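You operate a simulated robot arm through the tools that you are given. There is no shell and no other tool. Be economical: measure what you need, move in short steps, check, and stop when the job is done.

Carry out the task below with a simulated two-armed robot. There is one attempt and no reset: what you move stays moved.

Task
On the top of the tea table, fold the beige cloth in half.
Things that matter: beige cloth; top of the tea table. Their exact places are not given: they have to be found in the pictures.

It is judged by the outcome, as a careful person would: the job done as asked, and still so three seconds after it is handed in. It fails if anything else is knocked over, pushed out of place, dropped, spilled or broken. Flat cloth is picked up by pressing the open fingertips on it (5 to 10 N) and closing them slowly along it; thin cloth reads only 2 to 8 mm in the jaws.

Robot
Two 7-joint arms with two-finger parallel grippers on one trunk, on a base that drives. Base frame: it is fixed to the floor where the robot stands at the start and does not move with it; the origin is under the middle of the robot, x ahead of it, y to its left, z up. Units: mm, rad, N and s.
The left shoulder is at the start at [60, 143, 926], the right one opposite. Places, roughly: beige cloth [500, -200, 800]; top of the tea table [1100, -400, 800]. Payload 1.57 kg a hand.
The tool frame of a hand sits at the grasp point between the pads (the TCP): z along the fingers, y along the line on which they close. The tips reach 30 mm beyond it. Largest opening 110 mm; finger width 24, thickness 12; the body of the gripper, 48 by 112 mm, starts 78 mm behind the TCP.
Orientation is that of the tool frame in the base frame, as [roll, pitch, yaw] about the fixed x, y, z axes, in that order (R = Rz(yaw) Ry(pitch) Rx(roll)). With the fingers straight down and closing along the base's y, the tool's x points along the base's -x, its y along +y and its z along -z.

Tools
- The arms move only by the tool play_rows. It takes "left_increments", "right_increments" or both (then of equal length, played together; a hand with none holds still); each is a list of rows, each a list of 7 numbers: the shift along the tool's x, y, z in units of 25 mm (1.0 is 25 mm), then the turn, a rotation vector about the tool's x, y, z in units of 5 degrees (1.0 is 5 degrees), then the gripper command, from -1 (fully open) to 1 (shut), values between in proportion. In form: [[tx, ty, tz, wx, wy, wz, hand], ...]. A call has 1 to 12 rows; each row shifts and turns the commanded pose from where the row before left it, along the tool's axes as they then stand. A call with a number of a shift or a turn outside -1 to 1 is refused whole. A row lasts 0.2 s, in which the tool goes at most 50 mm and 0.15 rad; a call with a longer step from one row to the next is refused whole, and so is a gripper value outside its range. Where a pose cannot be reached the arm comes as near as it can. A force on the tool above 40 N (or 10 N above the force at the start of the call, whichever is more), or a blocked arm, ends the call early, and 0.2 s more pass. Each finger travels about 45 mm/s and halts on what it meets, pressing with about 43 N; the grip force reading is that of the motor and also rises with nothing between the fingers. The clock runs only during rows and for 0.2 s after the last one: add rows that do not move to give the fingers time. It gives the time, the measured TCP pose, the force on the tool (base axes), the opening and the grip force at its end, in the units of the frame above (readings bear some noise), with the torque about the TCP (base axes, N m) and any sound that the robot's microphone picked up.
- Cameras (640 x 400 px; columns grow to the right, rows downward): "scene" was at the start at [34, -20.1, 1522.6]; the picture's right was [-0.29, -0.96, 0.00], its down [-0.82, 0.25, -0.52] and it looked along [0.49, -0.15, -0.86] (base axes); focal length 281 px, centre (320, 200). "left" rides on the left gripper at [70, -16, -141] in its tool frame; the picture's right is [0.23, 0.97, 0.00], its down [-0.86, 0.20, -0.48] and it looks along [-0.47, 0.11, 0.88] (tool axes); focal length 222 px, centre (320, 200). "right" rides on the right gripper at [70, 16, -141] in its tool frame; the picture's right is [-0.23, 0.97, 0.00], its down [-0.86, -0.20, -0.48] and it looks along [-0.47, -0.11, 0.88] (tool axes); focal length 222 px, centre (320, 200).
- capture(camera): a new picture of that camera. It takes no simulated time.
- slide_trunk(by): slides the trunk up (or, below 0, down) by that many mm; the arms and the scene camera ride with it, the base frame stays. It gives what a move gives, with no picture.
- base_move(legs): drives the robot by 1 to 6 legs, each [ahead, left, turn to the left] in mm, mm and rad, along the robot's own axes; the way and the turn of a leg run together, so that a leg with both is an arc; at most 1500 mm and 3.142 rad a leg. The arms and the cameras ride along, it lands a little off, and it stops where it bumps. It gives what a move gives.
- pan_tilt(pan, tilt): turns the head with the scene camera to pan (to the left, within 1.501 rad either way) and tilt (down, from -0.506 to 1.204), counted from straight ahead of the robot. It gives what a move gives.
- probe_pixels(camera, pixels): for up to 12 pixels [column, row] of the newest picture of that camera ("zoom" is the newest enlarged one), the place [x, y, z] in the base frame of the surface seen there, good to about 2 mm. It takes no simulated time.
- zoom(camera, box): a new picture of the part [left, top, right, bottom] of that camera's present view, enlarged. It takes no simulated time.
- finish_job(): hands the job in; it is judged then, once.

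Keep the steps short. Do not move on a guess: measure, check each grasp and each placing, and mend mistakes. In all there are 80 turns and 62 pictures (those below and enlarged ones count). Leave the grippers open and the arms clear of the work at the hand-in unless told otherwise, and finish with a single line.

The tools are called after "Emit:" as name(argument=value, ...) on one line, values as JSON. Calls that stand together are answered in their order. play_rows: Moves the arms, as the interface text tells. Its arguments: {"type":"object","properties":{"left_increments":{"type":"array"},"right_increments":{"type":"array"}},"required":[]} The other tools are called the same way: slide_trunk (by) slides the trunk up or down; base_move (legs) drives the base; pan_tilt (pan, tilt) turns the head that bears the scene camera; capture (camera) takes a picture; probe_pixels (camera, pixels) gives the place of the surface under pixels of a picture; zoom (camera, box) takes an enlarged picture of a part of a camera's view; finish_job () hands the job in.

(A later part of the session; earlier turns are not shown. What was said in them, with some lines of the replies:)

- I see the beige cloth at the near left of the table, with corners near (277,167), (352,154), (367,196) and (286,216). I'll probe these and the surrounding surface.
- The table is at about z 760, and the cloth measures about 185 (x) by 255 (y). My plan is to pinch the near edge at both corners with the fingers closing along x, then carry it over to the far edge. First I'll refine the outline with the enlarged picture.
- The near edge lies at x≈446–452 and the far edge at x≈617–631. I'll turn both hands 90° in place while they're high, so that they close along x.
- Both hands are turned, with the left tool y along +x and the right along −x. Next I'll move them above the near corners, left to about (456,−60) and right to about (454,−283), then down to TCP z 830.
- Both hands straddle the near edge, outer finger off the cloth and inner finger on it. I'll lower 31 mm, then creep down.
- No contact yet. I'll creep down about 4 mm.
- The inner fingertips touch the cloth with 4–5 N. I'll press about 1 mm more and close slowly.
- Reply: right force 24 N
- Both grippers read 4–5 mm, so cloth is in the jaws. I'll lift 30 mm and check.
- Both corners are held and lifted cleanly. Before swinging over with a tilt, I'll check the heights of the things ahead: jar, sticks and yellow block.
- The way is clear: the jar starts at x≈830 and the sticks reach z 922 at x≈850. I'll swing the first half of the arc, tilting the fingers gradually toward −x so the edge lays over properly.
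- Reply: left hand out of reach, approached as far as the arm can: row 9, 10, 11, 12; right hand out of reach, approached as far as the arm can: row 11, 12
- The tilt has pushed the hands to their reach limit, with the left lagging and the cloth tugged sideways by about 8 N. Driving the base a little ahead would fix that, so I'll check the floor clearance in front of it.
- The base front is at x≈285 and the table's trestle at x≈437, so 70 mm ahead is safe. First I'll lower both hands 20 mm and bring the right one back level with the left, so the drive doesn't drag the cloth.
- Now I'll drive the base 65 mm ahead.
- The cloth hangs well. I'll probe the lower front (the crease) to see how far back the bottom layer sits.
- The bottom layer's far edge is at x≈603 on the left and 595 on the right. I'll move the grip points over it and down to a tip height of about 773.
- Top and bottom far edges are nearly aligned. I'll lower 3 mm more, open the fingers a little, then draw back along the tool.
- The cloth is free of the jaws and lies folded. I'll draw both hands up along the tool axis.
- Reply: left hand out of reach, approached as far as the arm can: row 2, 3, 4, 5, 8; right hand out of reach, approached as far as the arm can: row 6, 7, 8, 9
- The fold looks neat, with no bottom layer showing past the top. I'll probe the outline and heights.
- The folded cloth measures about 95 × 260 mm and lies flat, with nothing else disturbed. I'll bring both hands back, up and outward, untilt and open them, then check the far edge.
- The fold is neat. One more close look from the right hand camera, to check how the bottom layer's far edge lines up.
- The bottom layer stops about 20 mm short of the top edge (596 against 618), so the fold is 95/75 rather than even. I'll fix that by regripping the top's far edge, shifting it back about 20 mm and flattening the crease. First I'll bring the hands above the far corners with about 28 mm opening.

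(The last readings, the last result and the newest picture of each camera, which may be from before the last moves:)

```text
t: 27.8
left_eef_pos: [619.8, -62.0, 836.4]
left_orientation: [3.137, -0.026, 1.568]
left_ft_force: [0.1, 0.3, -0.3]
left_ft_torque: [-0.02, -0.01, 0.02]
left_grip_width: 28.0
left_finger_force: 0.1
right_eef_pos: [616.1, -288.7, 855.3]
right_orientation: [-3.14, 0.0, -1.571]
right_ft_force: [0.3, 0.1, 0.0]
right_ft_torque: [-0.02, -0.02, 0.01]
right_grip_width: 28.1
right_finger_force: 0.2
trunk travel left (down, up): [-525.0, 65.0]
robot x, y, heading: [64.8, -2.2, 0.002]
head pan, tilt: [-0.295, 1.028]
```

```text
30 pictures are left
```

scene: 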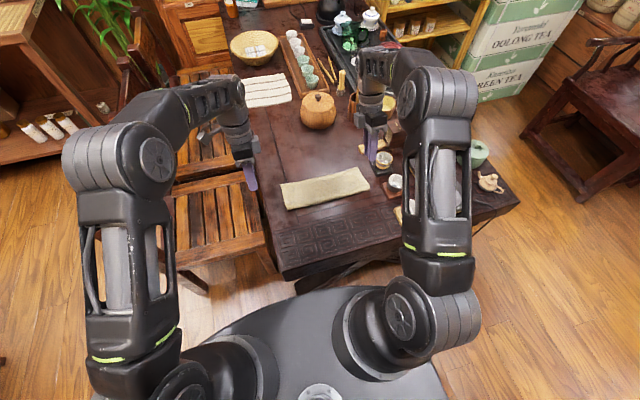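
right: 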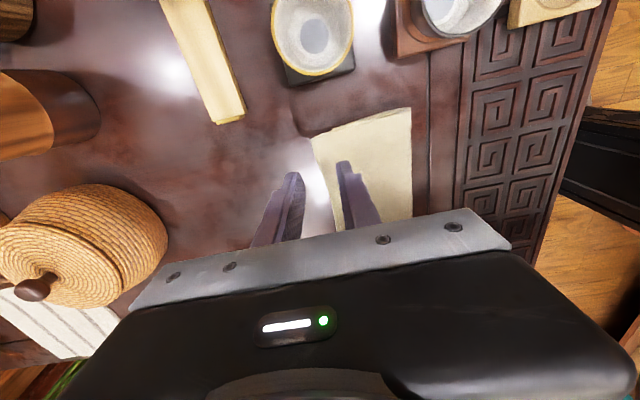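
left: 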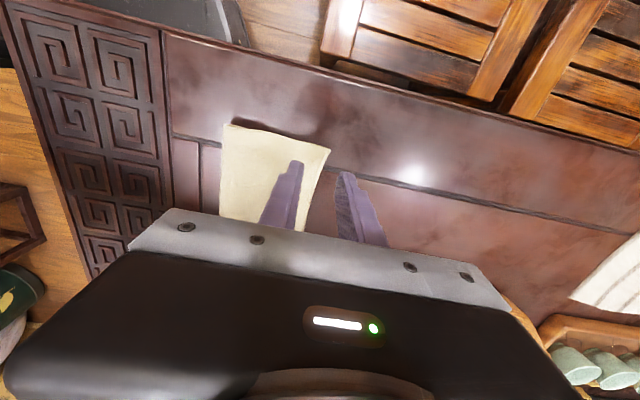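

Both hands straddle the far edge of the top layer. I'll lower to just above it.

Emit:
play_rows(left_increments=[[0, 0, 0.4, 0, 0, 0, 0.49], [0, 0, 0.4, 0, 0, 0, 0.49], [0, 0, 0.4, 0, 0, 0, 0.49], [0, 0, 0.2, 0, 0, 0, 0.49], [0, 0, 0.06, 0, 0, 0, 0.49], [0, 0, 0.06, 0, 0, 0, 0.49], [0, 0, 0, 0, 0, 0, 0.49]], right_increments=[[0, 0, 0.7, 0, 0, 0, 0.49], [0, 0, 0.6, 0, 0, 0, 0.49], [0, 0, 0.6, 0, 0, 0, 0.49], [0, 0, 0.26, 0, 0, 0, 0.49], [0, 0, 0.06, 0, 0, 0, 0.49], [0, 0, 0.06, 0, 0, 0, 0.49], [0, 0, 0, 0, 0, 0, 0.49]])

```text
t: 29.4
left_eef_pos: [619.5, -60.4, 798.9]
left_orientation: [3.139, -0.025, 1.567]
left_ft_force: [1.0, -1.7, 1.0]
left_ft_torque: [0.0, 0.01, 0.02]
left_grip_width: 28.0
left_finger_force: 0.0
right_eef_pos: [615.8, -288.5, 800.3]
right_orientation: [-3.14, -0.001, -1.57]
right_ft_force: [-0.5, 0.8, 0.4]
right_ft_torque: [0.0, -0.02, -0.03]
right_grip_width: 28.1
right_finger_force: 0.4
trunk travel left (down, up): [-525.0, 65.0]
robot x, y, heading: [64.9, -0.2, 0.004]
head pan, tilt: [-0.295, 1.028]
```

Emit:
play_rows(left_increments=[[0, 0, 0.05, 0, 0, 0, 0.49], [0, 0, 0.05, 0, 0, 0, 0.49], [0, 0, 0, 0, 0, 0, 0.49]], right_increments=[[0, 0, 0.06, 0, 0, 0, 0.49], [0, 0, 0.06, 0, 0, 0, 0.49], [0, 0, 0, 0, 0, 0, 0.49]])

```text
t: 30.2
left_eef_pos: [619.0, -61.4, 797.1]
left_orientation: [3.138, -0.023, 1.568]
left_ft_force: [0.0, -1.0, 2.2]
left_ft_torque: [-0.05, 0.08, 0.01]
left_grip_width: 28.2
left_finger_force: 0.5
right_eef_pos: [615.5, -289.1, 796.4]
right_orientation: [-3.139, 0.0, -1.571]
right_ft_force: [-1.0, 0.1, 1.6]
right_ft_torque: [0.02, 0.08, 0.02]
right_grip_width: 28.5
right_finger_force: 0.3
trunk travel left (down, up): [-525.0, 65.0]
robot x, y, heading: [62.9, 4.5, 0.001]
head pan, tilt: [-0.295, 1.028]
```

Light contact of about 2 N. I'll press about 1.5 mm more, then close slowly.

Emit:
play_rows(left_increments=[[0, 0, 0.05, 0, 0, 0, 0.49], [0, 0, 0, 0, 0, 0, 0.55], [0, 0, 0, 0, 0, 0, 0.61], [0, 0, 0, 0, 0, 0, 0.67], [0, 0, 0, 0, 0, 0, 0.73], [0, 0, 0, 0, 0, 0, 0.79], [0, 0, 0, 0, 0, 0, 0.85], [0, 0, 0, 0, 0, 0, 0.91], [0, 0, 0, 0, 0, 0, 1], [0, 0, 0, 0, 0, 0, 1]], right_increments=[[0, 0, 0.06, 0, 0, 0, 0.49], [0, 0, 0, 0, 0, 0, 0.55], [0, 0, 0, 0, 0, 0, 0.61], [0, 0, 0, 0, 0, 0, 0.67], [0, 0, 0, 0, 0, 0, 0.73], [0, 0, 0, 0, 0, 0, 0.79], [0, 0, 0, 0, 0, 0, 0.85], [0, 0, 0, 0, 0, 0, 0.91], [0, 0, 0, 0, 0, 0, 1], [0, 0, 0, 0, 0, 0, 1]])

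Emit:
capture(camera="left")

Emit:
capture(camera="right")

```text
t: 32.4
left_eef_pos: [619.1, -60.9, 795.7]
left_orientation: [3.139, -0.023, 1.567]
left_ft_force: [0.7, -1.3, 3.1]
left_ft_torque: [-0.04, -0.02, 0.01]
left_grip_width: 2.6
left_finger_force: 24.1
right_eef_pos: [616.2, -288.5, 794.4]
right_orientation: [-3.141, -0.002, -1.572]
right_ft_force: [1.2, 1.3, 6.4]
right_ft_torque: [-0.03, 0.03, -0.05]
right_grip_width: 2.8
right_finger_force: 24.0
trunk travel left (down, up): [-525.0, 65.0]
robot x, y, heading: [62.6, 1.4, 0.001]
head pan, tilt: [-0.295, 1.028]
```

```text
29 pictures are left
```

left: 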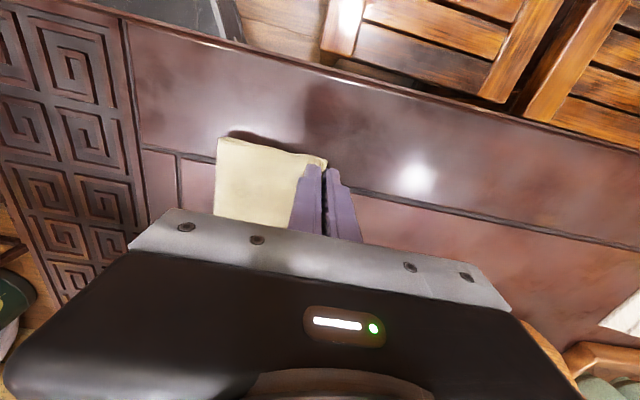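

```text
28 pictures are left
```

right: 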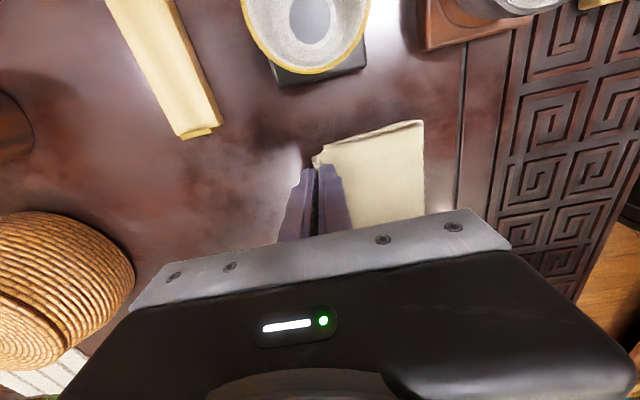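

The jaws read about 2.7 mm, which fits a single thin layer at the edge. I'll lift 25 mm to check.

Emit:
play_rows(left_increments=[[0, 0, -0.25, 0, 0, 0, 1], [0, 0, -0.25, 0, 0, 0, 1], [0, 0, -0.25, 0, 0, 0, 1], [0, 0, -0.25, 0, 0, 0, 1], [0, 0, 0, 0, 0, 0, 1]], right_increments=[[0, 0, -0.25, 0, 0, 0, 1], [0, 0, -0.25, 0, 0, 0, 1], [0, 0, -0.25, 0, 0, 0, 1], [0, 0, -0.25, 0, 0, 0, 1], [0, 0, 0, 0, 0, 0, 1]])

Emit:
capture(camera="left")

Emit:
capture(camera="right")

Emit:
zoom(camera="scene", box=[250, 130, 400, 230])

```text
t: 33.6
left_eef_pos: [618.8, -62.1, 821.0]
left_orientation: [3.139, -0.021, 1.567]
left_ft_force: [-0.3, -0.5, -0.4]
left_ft_torque: [-0.01, 0.03, -0.03]
left_grip_width: 2.5
left_finger_force: 23.9
right_eef_pos: [614.7, -289.0, 818.9]
right_orientation: [3.141, 0.0, -1.571]
right_ft_force: [0.2, 0.4, 0.3]
right_ft_torque: [0.0, -0.03, 0.0]
right_grip_width: 2.6
right_finger_force: 23.7
trunk travel left (down, up): [-525.0, 65.0]
robot x, y, heading: [62.3, -1.3, -0.002]
head pan, tilt: [-0.295, 1.028]
```

```text
27 pictures are left
```

left: 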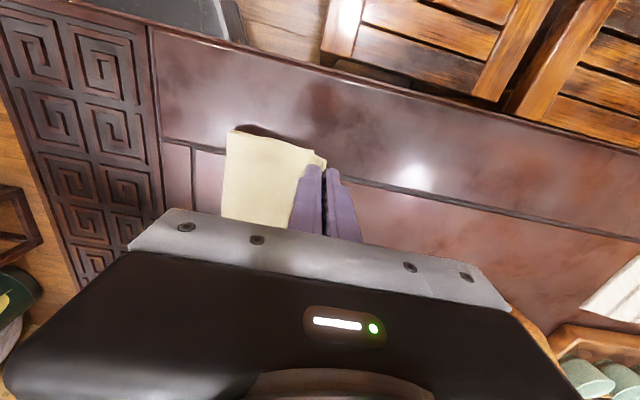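

```text
26 pictures are left
```

right: 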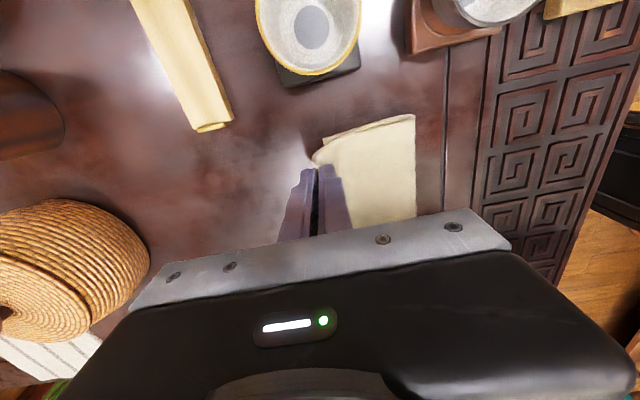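

```text
4.00 times, centred on (325, 180) of scene
```

zoom: 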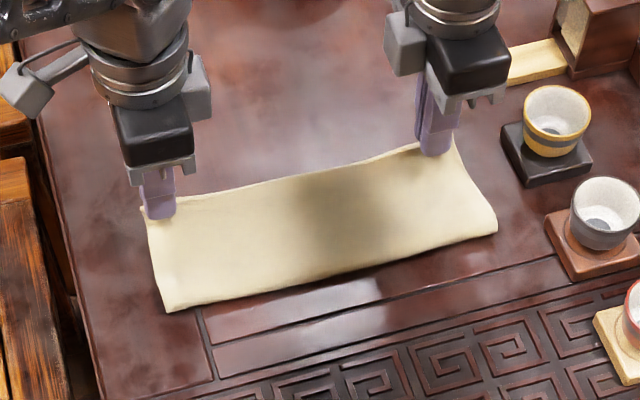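

Only the top layer is held. I'll probe the bottom layer's edge under it.

Emit:
probe_pixels(camera="right", pixels=[[325, 138], [335, 133], [316, 155], [412, 117]])

Emit:
probe_pixels(camera="left", pixels=[[325, 160], [312, 150], [232, 132], [318, 153]])

```text
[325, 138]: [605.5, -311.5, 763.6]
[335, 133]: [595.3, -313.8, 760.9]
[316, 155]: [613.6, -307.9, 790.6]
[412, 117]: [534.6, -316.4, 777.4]
```

```text
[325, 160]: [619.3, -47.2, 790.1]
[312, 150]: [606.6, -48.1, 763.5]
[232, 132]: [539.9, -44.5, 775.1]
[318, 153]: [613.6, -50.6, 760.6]
```

The bottom edge has now come to x≈606. I'll bring the top edge back about 13 mm and lower it.

Emit:
play_rows(left_increments=[[0, -0.19, 0, 0, 0, 0, 1], [0, -0.19, 0, 0, 0, 0, 1], [0, -0.19, 0, 0, 0, 0, 1], [0, 0, 0.2, 0, 0, 0, 1], [0, 0, 0.2, 0, 0, 0, 1], [0, 0, 0.2, 0, 0, 0, 1], [0, 0, 0.2, 0, 0, 0, 1], [0, 0, 0, 0, 0, 0, 1]], right_increments=[[0, 0.18, 0, 0, 0, 0, 1], [0, 0.18, 0, 0, 0, 0, 1], [0, 0.18, 0, 0, 0, 0, 1], [0, 0, 0.2, 0, 0, 0, 1], [0, 0, 0.2, 0, 0, 0, 1], [0, 0, 0.2, 0, 0, 0, 1], [0, 0, 0.2, 0, 0, 0, 1], [0, 0, 0, 0, 0, 0, 1]])

Emit:
capture(camera="left")

Emit:
capture(camera="right")

Emit:
zoom(camera="scene", box=[250, 130, 400, 230])

```text
t: 35.4
left_eef_pos: [604.3, -60.2, 799.8]
left_orientation: [3.138, -0.023, 1.567]
left_ft_force: [-1.0, -1.3, 4.4]
left_ft_torque: [-0.03, -0.01, -0.02]
left_grip_width: 2.5
left_finger_force: 23.8
right_eef_pos: [601.7, -288.7, 799.5]
right_orientation: [-3.141, 0.0, -1.571]
right_ft_force: [0.4, 1.1, 2.8]
right_ft_torque: [0.04, -0.02, 0.01]
right_grip_width: 2.6
right_finger_force: 23.8
trunk travel left (down, up): [-525.0, 65.0]
robot x, y, heading: [66.2, -0.4, 0.002]
head pan, tilt: [-0.295, 1.028]
```

```text
24 pictures are left
```

left: 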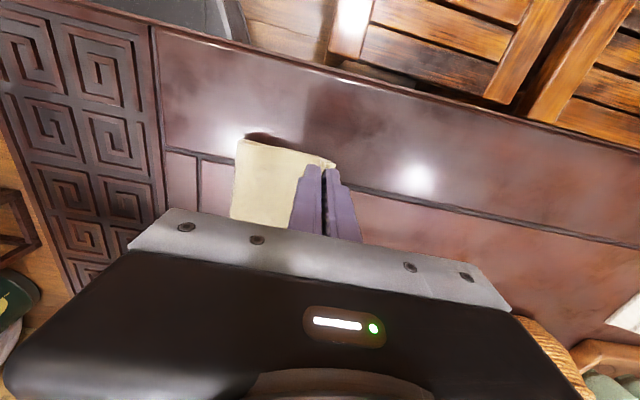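

```text
23 pictures are left
```

right: 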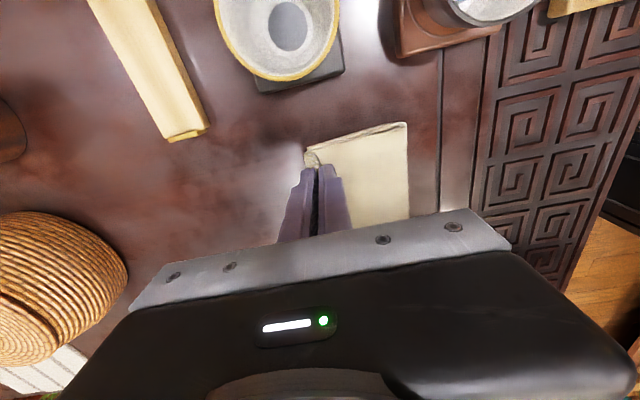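

```text
4.00 times, centred on (325, 180) of scene
```

zoom: 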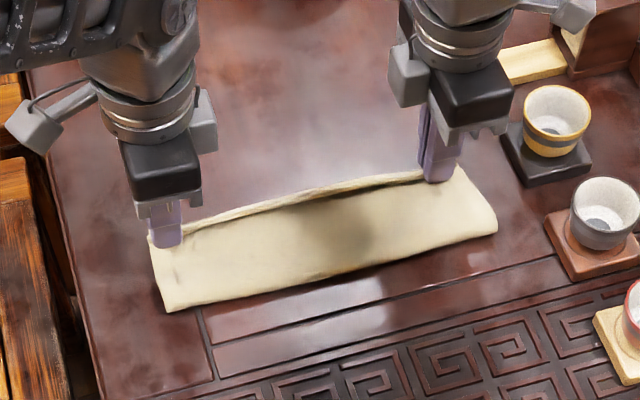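

The top edge is over the bottom edge. I'll open slightly and see how it settles.

Emit:
play_rows(left_increments=[[0, 0, 0, 0, 0, 0, 0.92], [0, 0, 0, 0, 0, 0, 0.84], [0, 0, 0, 0, 0, 0, 0.76], [0, 0, 0, 0, 0, 0, 0.7], [0, 0, -0.2, 0, 0, 0, 0.7], [0, 0, -0.4, 0, 0, 0, 0.7], [0, 0, -0.8, 0, 0, 0, 0.7], [0, 0, -0.8, 0, 0, 0, 0.7], [0, 0, -0.8, 0, 0, 0, 0.7]], right_increments=[[0, 0, 0, 0, 0, 0, 0.92], [0, 0, 0, 0, 0, 0, 0.84], [0, 0, 0, 0, 0, 0, 0.76], [0, 0, 0, 0, 0, 0, 0.7], [0, 0, -0.2, 0, 0, 0, 0.7], [0, 0, -0.4, 0, 0, 0, 0.7], [0, 0, -0.8, 0, 0, 0, 0.7], [0, 0, -0.8, 0, 0, 0, 0.7], [0, 0, -0.8, 0, 0, 0, 0.7]])

Emit:
capture(camera="right")

Emit:
zoom(camera="scene", box=[250, 130, 400, 230])

```text
t: 37.4
left_eef_pos: [604.2, -62.3, 875.5]
left_orientation: [3.138, -0.025, 1.564]
left_ft_force: [0.3, -1.0, 0.0]
left_ft_torque: [-0.02, 0.01, -0.03]
left_grip_width: 16.4
left_finger_force: 0.0
right_eef_pos: [600.9, -288.8, 873.9]
right_orientation: [-3.14, 0.0, -1.571]
right_ft_force: [0.1, -0.6, 0.5]
right_ft_torque: [0.02, -0.05, -0.03]
right_grip_width: 16.3
right_finger_force: 0.0
trunk travel left (down, up): [-525.0, 65.0]
robot x, y, heading: [66.0, 0.6, -0.004]
head pan, tilt: [-0.295, 1.028]
```

```text
21 pictures are left
```

right: 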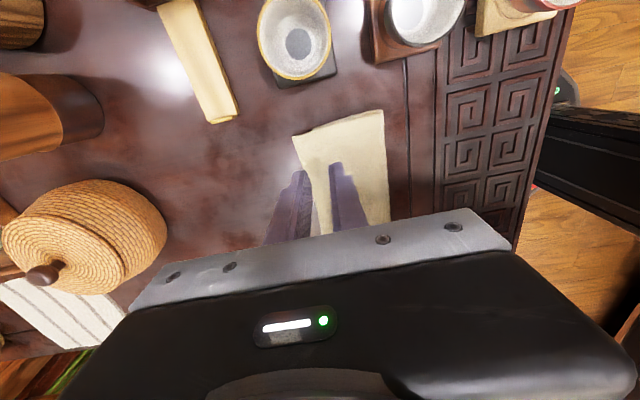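

```text
4.00 times, centred on (325, 180) of scene
```

zoom: 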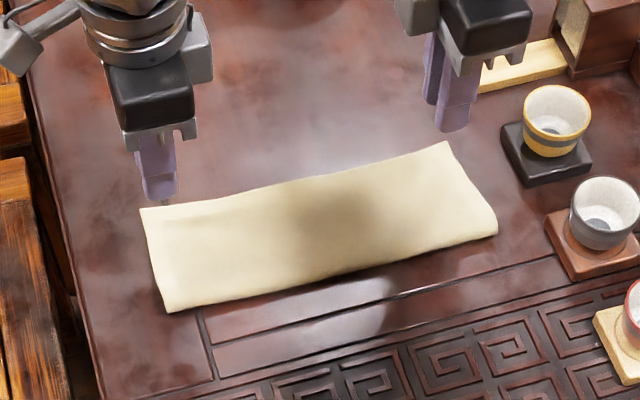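

Emit:
zoom(camera="right", box=[280, 95, 400, 170])

Emit:
probe_pixels(camera="right", pixels=[[295, 138], [305, 131], [315, 128], [381, 111], [297, 142]])

```text
5.33 times, centred on (340, 132) of right
```

zoom: 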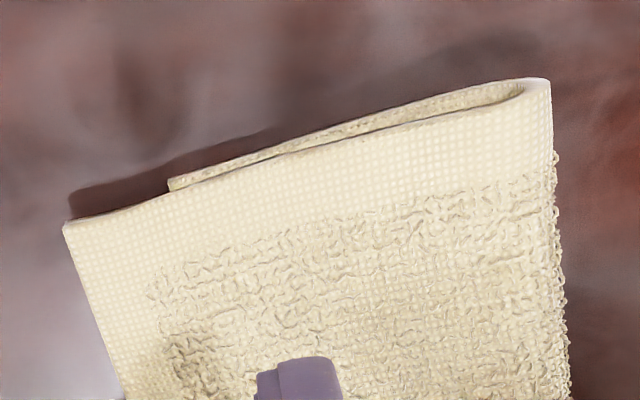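

```text
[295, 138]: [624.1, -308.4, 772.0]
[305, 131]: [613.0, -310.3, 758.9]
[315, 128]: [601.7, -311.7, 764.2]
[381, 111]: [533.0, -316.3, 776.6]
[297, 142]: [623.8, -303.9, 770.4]
```

It sprang back: the top is at ~622, the bottom at ~604, and the crease never rolled. Next try: regrip the top edge, lift it and carry it well back so the crease rolls towards me, then lay it forward to x≈603. First I'll go down onto the edge again.

Emit:
play_rows(left_increments=[[0, 0.32, 0, 0, 0, 0, 0.49], [0, 0.32, 0, 0, 0, 0, 0.49], [0, 0, 0.8, 0, 0, 0, 0.49], [0, 0, 0.8, 0, 0, 0, 0.49], [0, 0, 0.8, 0, 0, 0, 0.49], [0, 0, 0.6, 0, 0, 0, 0.49], [0, 0, 0.1, 0, 0, 0, 0.49], [0, 0, 0.06, 0, 0, 0, 0.49], [0, 0, 0, 0, 0, 0, 0.49]], right_increments=[[0, -0.38, 0, 0, 0, 0, 0.49], [0, -0.38, 0, 0, 0, 0, 0.49], [0, 0, 0.8, 0, 0, 0, 0.49], [0, 0, 0.8, 0, 0, 0, 0.49], [0, 0, 0.8, 0, 0, 0, 0.49], [0, 0, 0.6, 0, 0, 0, 0.49], [0, 0, 0.1, 0, 0, 0, 0.49], [0, 0, 0.02, 0, 0, 0, 0.49], [0, 0, 0, 0, 0, 0, 0.49]])

```text
t: 39.4
left_eef_pos: [620.5, -59.8, 796.1]
left_orientation: [3.139, -0.024, 1.568]
left_ft_force: [0.8, 0.6, 3.3]
left_ft_torque: [0.03, 0.08, -0.03]
left_grip_width: 27.7
left_finger_force: 0.1
right_eef_pos: [620.6, -288.2, 797.1]
right_orientation: [-3.141, 0.001, -1.571]
right_ft_force: [0.1, -0.9, 2.3]
right_ft_torque: [-0.04, 0.04, 0.0]
right_grip_width: 28.3
right_finger_force: 0.1
trunk travel left (down, up): [-525.0, 65.0]
robot x, y, heading: [66.0, 2.7, -0.0]
head pan, tilt: [-0.295, 1.028]
```

Contact is 2–3 N, as before. I'll press slightly, close slowly and lift 25 mm.

Emit:
play_rows(left_increments=[[0, 0, 0.03, 0, 0, 0, 0.52], [0, 0, 0, 0, 0, 0, 0.59], [0, 0, 0, 0, 0, 0, 0.66], [0, 0, 0, 0, 0, 0, 0.73], [0, 0, 0, 0, 0, 0, 0.8], [0, 0, 0, 0, 0, 0, 0.87], [0, 0, 0, 0, 0, 0, 0.94], [0, 0, 0, 0, 0, 0, 1], [0, 0, 0, 0, 0, 0, 1], [0, 0, -0.3, 0, 0, 0, 1], [0, 0, -0.35, 0, 0, 0, 1], [0, 0, -0.35, 0, 0, 0, 1]], right_increments=[[0, 0, 0.08, 0, 0, 0, 0.52], [0, 0, 0, 0, 0, 0, 0.59], [0, 0, 0, 0, 0, 0, 0.66], [0, 0, 0, 0, 0, 0, 0.73], [0, 0, 0, 0, 0, 0, 0.8], [0, 0, 0, 0, 0, 0, 0.87], [0, 0, 0, 0, 0, 0, 0.94], [0, 0, 0, 0, 0, 0, 1], [0, 0, 0, 0, 0, 0, 1], [0, 0, -0.3, 0, 0, 0, 1], [0, 0, -0.35, 0, 0, 0, 1], [0, 0, -0.35, 0, 0, 0, 1]])

Emit:
zoom(camera="scene", box=[250, 130, 400, 230])

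```text
t: 42.0
left_eef_pos: [620.5, -62.5, 820.3]
left_orientation: [3.139, -0.023, 1.566]
left_ft_force: [0.1, 0.0, 0.4]
left_ft_torque: [-0.02, -0.02, -0.02]
left_grip_width: 2.6
left_finger_force: 24.2
right_eef_pos: [621.1, -289.4, 820.4]
right_orientation: [-3.14, 0.0, -1.571]
right_ft_force: [0.0, 1.0, -0.2]
right_ft_torque: [0.04, 0.0, 0.02]
right_grip_width: 3.8
right_finger_force: 24.6
trunk travel left (down, up): [-525.0, 65.0]
robot x, y, heading: [66.5, -2.5, 0.0]
head pan, tilt: [-0.295, 1.028]
```

```text
4.00 times, centred on (325, 180) of scene
```

zoom: 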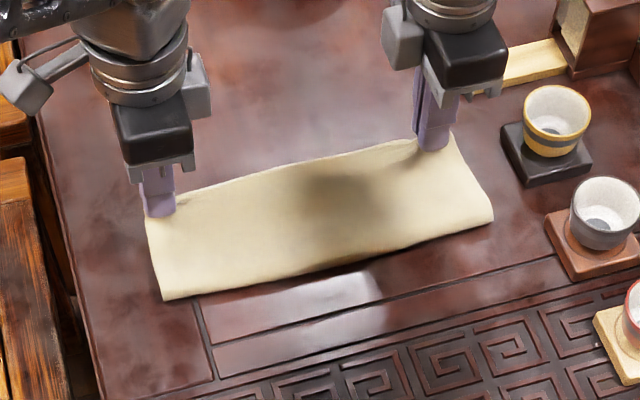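

Both hold the top layer. I'll lift and carry it back to x≈540 to roll the crease.

Emit:
play_rows(left_increments=[[0, -0.2, -0.4, 0, 0, 0, 1], [0, -0.3, -0.4, 0, 0, 0, 1], [0, -0.4, -0.3, 0, 0, 0, 1], [0, -0.4, -0.1, 0, 0, 0, 1], [0, -0.4, 0, 0, 0, 0, 1], [0, -0.4, 0, 0, 0, 0, 1], [0, -0.4, 0, 0, 0, 0, 1], [0, -0.4, 0, 0, 0, 0, 1], [0, -0.3, 0.2, 0, 0, 0, 1], [0, 0, 0.2, 0, 0, 0, 1]], right_increments=[[0, 0.2, -0.4, 0, 0, 0, 1], [0, 0.3, -0.4, 0, 0, 0, 1], [0, 0.4, -0.3, 0, 0, 0, 1], [0, 0.4, -0.1, 0, 0, 0, 1], [0, 0.4, 0, 0, 0, 0, 1], [0, 0.4, 0, 0, 0, 0, 1], [0, 0.4, 0, 0, 0, 0, 1], [0, 0.4, 0, 0, 0, 0, 1], [0, 0.3, 0.2, 0, 0, 0, 1], [0, 0, 0.2, 0, 0, 0, 1]])

Emit:
zoom(camera="scene", box=[250, 130, 400, 230])

Emit:
capture(camera="right")

```text
t: 44.2
left_eef_pos: [542.3, -61.6, 840.2]
left_orientation: [3.136, -0.023, 1.568]
left_ft_force: [0.4, -1.8, 0.3]
left_ft_torque: [-0.03, 0.03, -0.04]
left_grip_width: 2.6
left_finger_force: 24.1
right_eef_pos: [541.1, -288.9, 839.4]
right_orientation: [3.14, -0.001, -1.572]
right_ft_force: [-0.2, 0.7, -0.8]
right_ft_torque: [0.03, 0.03, 0.0]
right_grip_width: 3.8
right_finger_force: 23.9
trunk travel left (down, up): [-525.0, 65.0]
robot x, y, heading: [63.5, -2.2, 0.006]
head pan, tilt: [-0.295, 1.028]
```

```text
4.00 times, centred on (325, 180) of scene
```

zoom: 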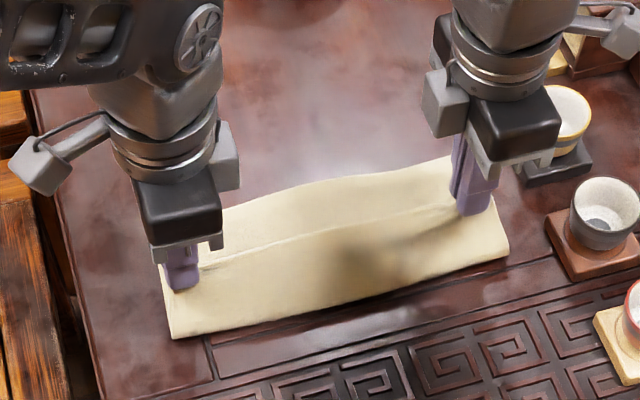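

```text
16 pictures are left
```

right: 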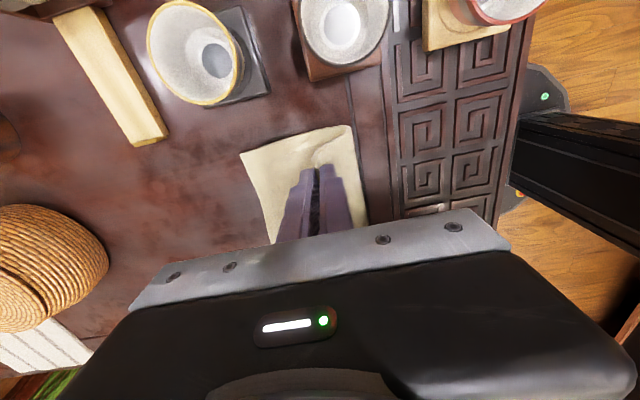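

The crease has rolled towards me and the bottom layer is visible behind. I'll probe its far edge and the crease.

Emit:
probe_pixels(camera="zoom", pixels=[[235, 205], [330, 182], [448, 159], [174, 334], [300, 310], [505, 256]])

Emit:
probe_pixels(camera="right", pixels=[[243, 156], [253, 185], [352, 130]])

```text
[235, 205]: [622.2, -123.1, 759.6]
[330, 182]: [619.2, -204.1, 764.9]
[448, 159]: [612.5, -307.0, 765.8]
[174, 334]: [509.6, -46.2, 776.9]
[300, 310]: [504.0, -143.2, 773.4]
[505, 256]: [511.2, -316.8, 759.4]
```

```text
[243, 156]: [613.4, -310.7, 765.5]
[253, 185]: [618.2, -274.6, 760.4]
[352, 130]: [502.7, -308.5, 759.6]
```

The bottom's far edge is at x≈613–617. On both earlier releases the edge sprang about 18 mm forward of the tips, so I'll lay the tips at x≈597.

Emit:
play_rows(left_increments=[[0, 0.275, 0.2, 0, 0, 0, 1], [0, 0.275, 0.2, 0, 0, 0, 1], [0, 0.275, 0.2, 0, 0, 0, 1], [0, 0.275, 0.2, 0, 0, 0, 1], [0, 0.275, 0.2, 0, 0, 0, 1], [0, 0.275, 0.2, 0, 0, 0, 1], [0, 0.275, 0.2, 0, 0, 0, 1], [0, 0.275, 0.2, 0, 0, 0, 1], [0, 0, 0, 0, 0, 0, 1]], right_increments=[[0, -0.275, 0.2, 0, 0, 0, 1], [0, -0.275, 0.2, 0, 0, 0, 1], [0, -0.275, 0.2, 0, 0, 0, 1], [0, -0.275, 0.2, 0, 0, 0, 1], [0, -0.275, 0.2, 0, 0, 0, 1], [0, -0.275, 0.2, 0, 0, 0, 1], [0, -0.275, 0.2, 0, 0, 0, 1], [0, -0.275, 0.2, 0, 0, 0, 1], [0, 0, 0, 0, 0, 0, 1]])

Emit:
zoom(camera="scene", box=[250, 130, 400, 230])

Emit:
capture(camera="right")

```text
t: 46.2
left_eef_pos: [595.6, -62.1, 800.4]
left_orientation: [3.139, -0.022, 1.566]
left_ft_force: [0.3, -0.3, 1.1]
left_ft_torque: [-0.02, 0.03, 0.01]
left_grip_width: 2.7
left_finger_force: 24.3
right_eef_pos: [594.6, -287.4, 800.3]
right_orientation: [3.142, 0.0, -1.571]
right_ft_force: [-0.3, 1.1, 0.1]
right_ft_torque: [0.03, -0.02, 0.05]
right_grip_width: 3.7
right_finger_force: 24.6
trunk travel left (down, up): [-525.0, 65.0]
robot x, y, heading: [65.7, -1.0, 0.006]
head pan, tilt: [-0.295, 1.028]
```

```text
4.00 times, centred on (325, 180) of scene
```

zoom: 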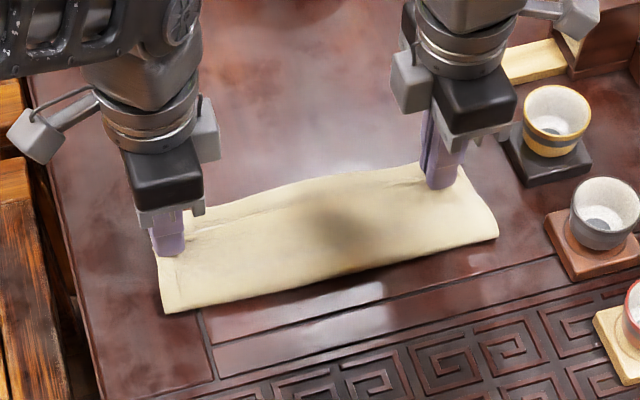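

```text
14 pictures are left
```

right: 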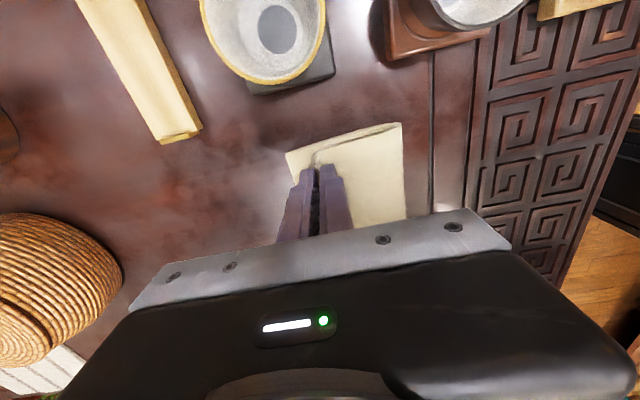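

The bottom edge shows about 15–20 mm beyond the tips, as planned. I'll release and lift straight up.

Emit:
play_rows(left_increments=[[0, 0, 0, 0, 0, 0, 0.92], [0, 0, 0, 0, 0, 0, 0.84], [0, 0, 0, 0, 0, 0, 0.76], [0, 0, 0, 0, 0, 0, 0.7], [0, 0, -0.2, 0, 0, 0, 0.7], [0, 0, -0.4, 0, 0, 0, 0.7], [0, 0, -0.8, 0, 0, 0, 0.7], [0, 0, -0.8, 0, 0, 0, 0.7], [0, 0, -0.8, 0, 0, 0, 0.7]], right_increments=[[0, 0, 0, 0, 0, 0, 0.92], [0, 0, 0, 0, 0, 0, 0.84], [0, 0, 0, 0, 0, 0, 0.76], [0, 0, 0, 0, 0, 0, 0.7], [0, 0, -0.2, 0, 0, 0, 0.7], [0, 0, -0.4, 0, 0, 0, 0.7], [0, 0, -0.8, 0, 0, 0, 0.7], [0, 0, -0.8, 0, 0, 0, 0.7], [0, 0, -0.8, 0, 0, 0, 0.7]])

Emit:
zoom(camera="scene", box=[250, 130, 400, 230])

Emit:
zoom(camera="right", box=[260, 90, 420, 200])

```text
t: 48.2
left_eef_pos: [595.7, -63.2, 875.8]
left_orientation: [3.137, -0.022, 1.569]
left_ft_force: [-0.7, 0.0, 0.1]
left_ft_torque: [-0.01, -0.01, 0.02]
left_grip_width: 16.3
left_finger_force: 0.0
right_eef_pos: [594.8, -288.0, 874.7]
right_orientation: [-3.142, -0.001, -1.571]
right_ft_force: [-0.8, 0.0, 0.2]
right_ft_torque: [0.04, -0.01, -0.02]
right_grip_width: 16.7
right_finger_force: 0.1
trunk travel left (down, up): [-525.0, 65.0]
robot x, y, heading: [60.6, 0.8, 0.002]
head pan, tilt: [-0.295, 1.028]
```

```text
4.00 times, centred on (325, 180) of scene
```

zoom: 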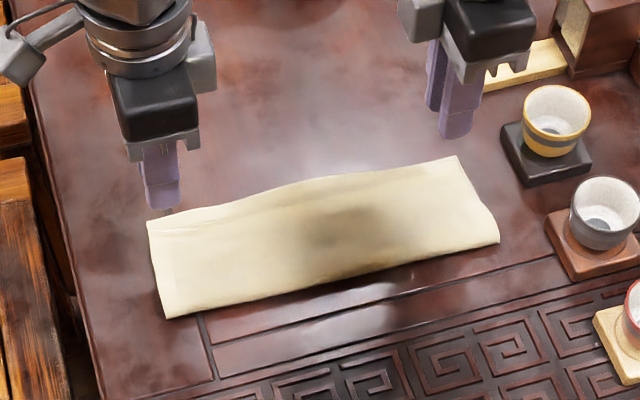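

```text
3.64 times, centred on (340, 145) of right
```

zoom: 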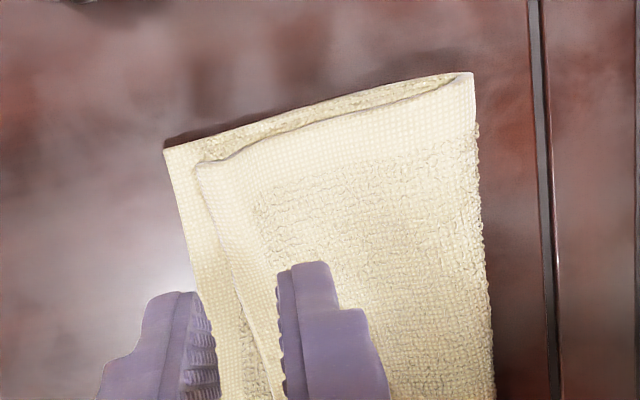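

Now the two layers nearly match. I'll probe both edges.

Emit:
probe_pixels(camera="zoom", pixels=[[168, 151], [199, 168], [182, 220], [215, 220], [215, 320], [247, 320], [470, 78]])

Emit:
zoom(camera="scene", box=[280, 165, 380, 215])

```text
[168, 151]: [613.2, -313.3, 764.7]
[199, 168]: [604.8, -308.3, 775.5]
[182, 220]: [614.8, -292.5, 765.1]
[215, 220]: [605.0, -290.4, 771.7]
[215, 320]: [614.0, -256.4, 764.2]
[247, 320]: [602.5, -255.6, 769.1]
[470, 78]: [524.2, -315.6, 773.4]
```

```text
6.40 times, centred on (330, 190) of scene
```

zoom: 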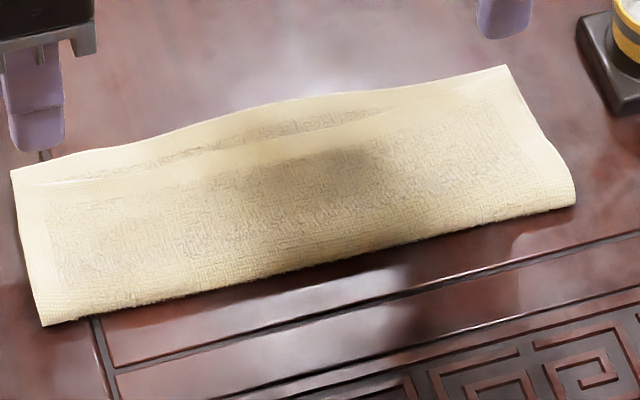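

The edges now match within about 10 mm over the whole length, and the fold is flat and square. I'll withdraw the hands up, outward and open.

Emit:
play_rows(left_increments=[[0, 0, -0.8, 0, 0, 0, 0.7], [0, -0.3, -0.8, 0, 0, 0, 0.5], [0.5, -0.4, -0.8, 0, 0, 0, 0.2], [0.8, -0.5, -0.8, 0, 0, 0, -0.1], [0.8, -0.5, -0.6, 0, 0, 0, -0.4], [0.8, -0.5, -0.3, 0, 0, 0, -0.7], [0.8, -0.5, 0, 0, 0, 0, -1], [0.8, -0.5, 0, 0, 0, 0, -1], [0, 0, 0, 0, 0, 0, -1]], right_increments=[[0, 0, -0.8, 0, 0, 0, 0.7], [0, 0.3, -0.8, 0, 0, 0, 0.5], [0, 0.4, -0.8, 0, 0, 0, 0.2], [0.5, 0.5, -0.8, 0, 0, 0, -0.1], [0.8, 0.5, -0.8, 0, 0, 0, -0.4], [0.8, 0.5, -0.6, 0, 0, 0, -0.7], [0.8, 0.5, -0.3, 0, 0, 0, -1], [0.8, 0.5, 0, 0, 0, 0, -1], [0, 0, 0, 0, 0, 0, -1]])

Emit:
capture(camera="scene")

```text
t: 50.2
left_eef_pos: [516.8, 49.1, 980.6]
left_orientation: [3.139, -0.025, 1.568]
left_ft_force: [0.4, 0.3, 0.0]
left_ft_torque: [-0.06, 0.02, 0.01]
left_grip_width: 110.2
left_finger_force: 0.1
right_eef_pos: [516.4, -382.5, 996.1]
right_orientation: [3.14, 0.0, -1.572]
right_ft_force: [-1.4, -0.1, 0.2]
right_ft_torque: [-0.02, 0.06, -0.01]
right_grip_width: 110.3
right_finger_force: 0.1
trunk travel left (down, up): [-525.0, 65.0]
robot x, y, heading: [63.6, 2.8, 0.002]
head pan, tilt: [-0.295, 1.028]
```

```text
10 pictures are left
```

scene: 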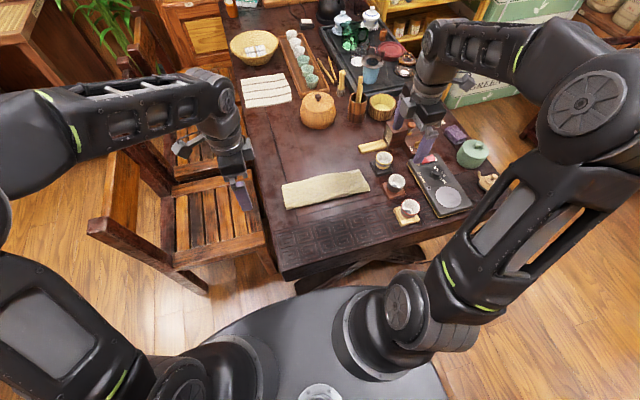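

The cloth is folded in half, nothing else has moved, and the hands are open and clear. I'm handing in.

Emit:
finish_job()

```text
The job is handed in.
```

The beige cloth lies folded in half on the tea table, its edges matching to within about 10 mm where measured, with nothing else disturbed.
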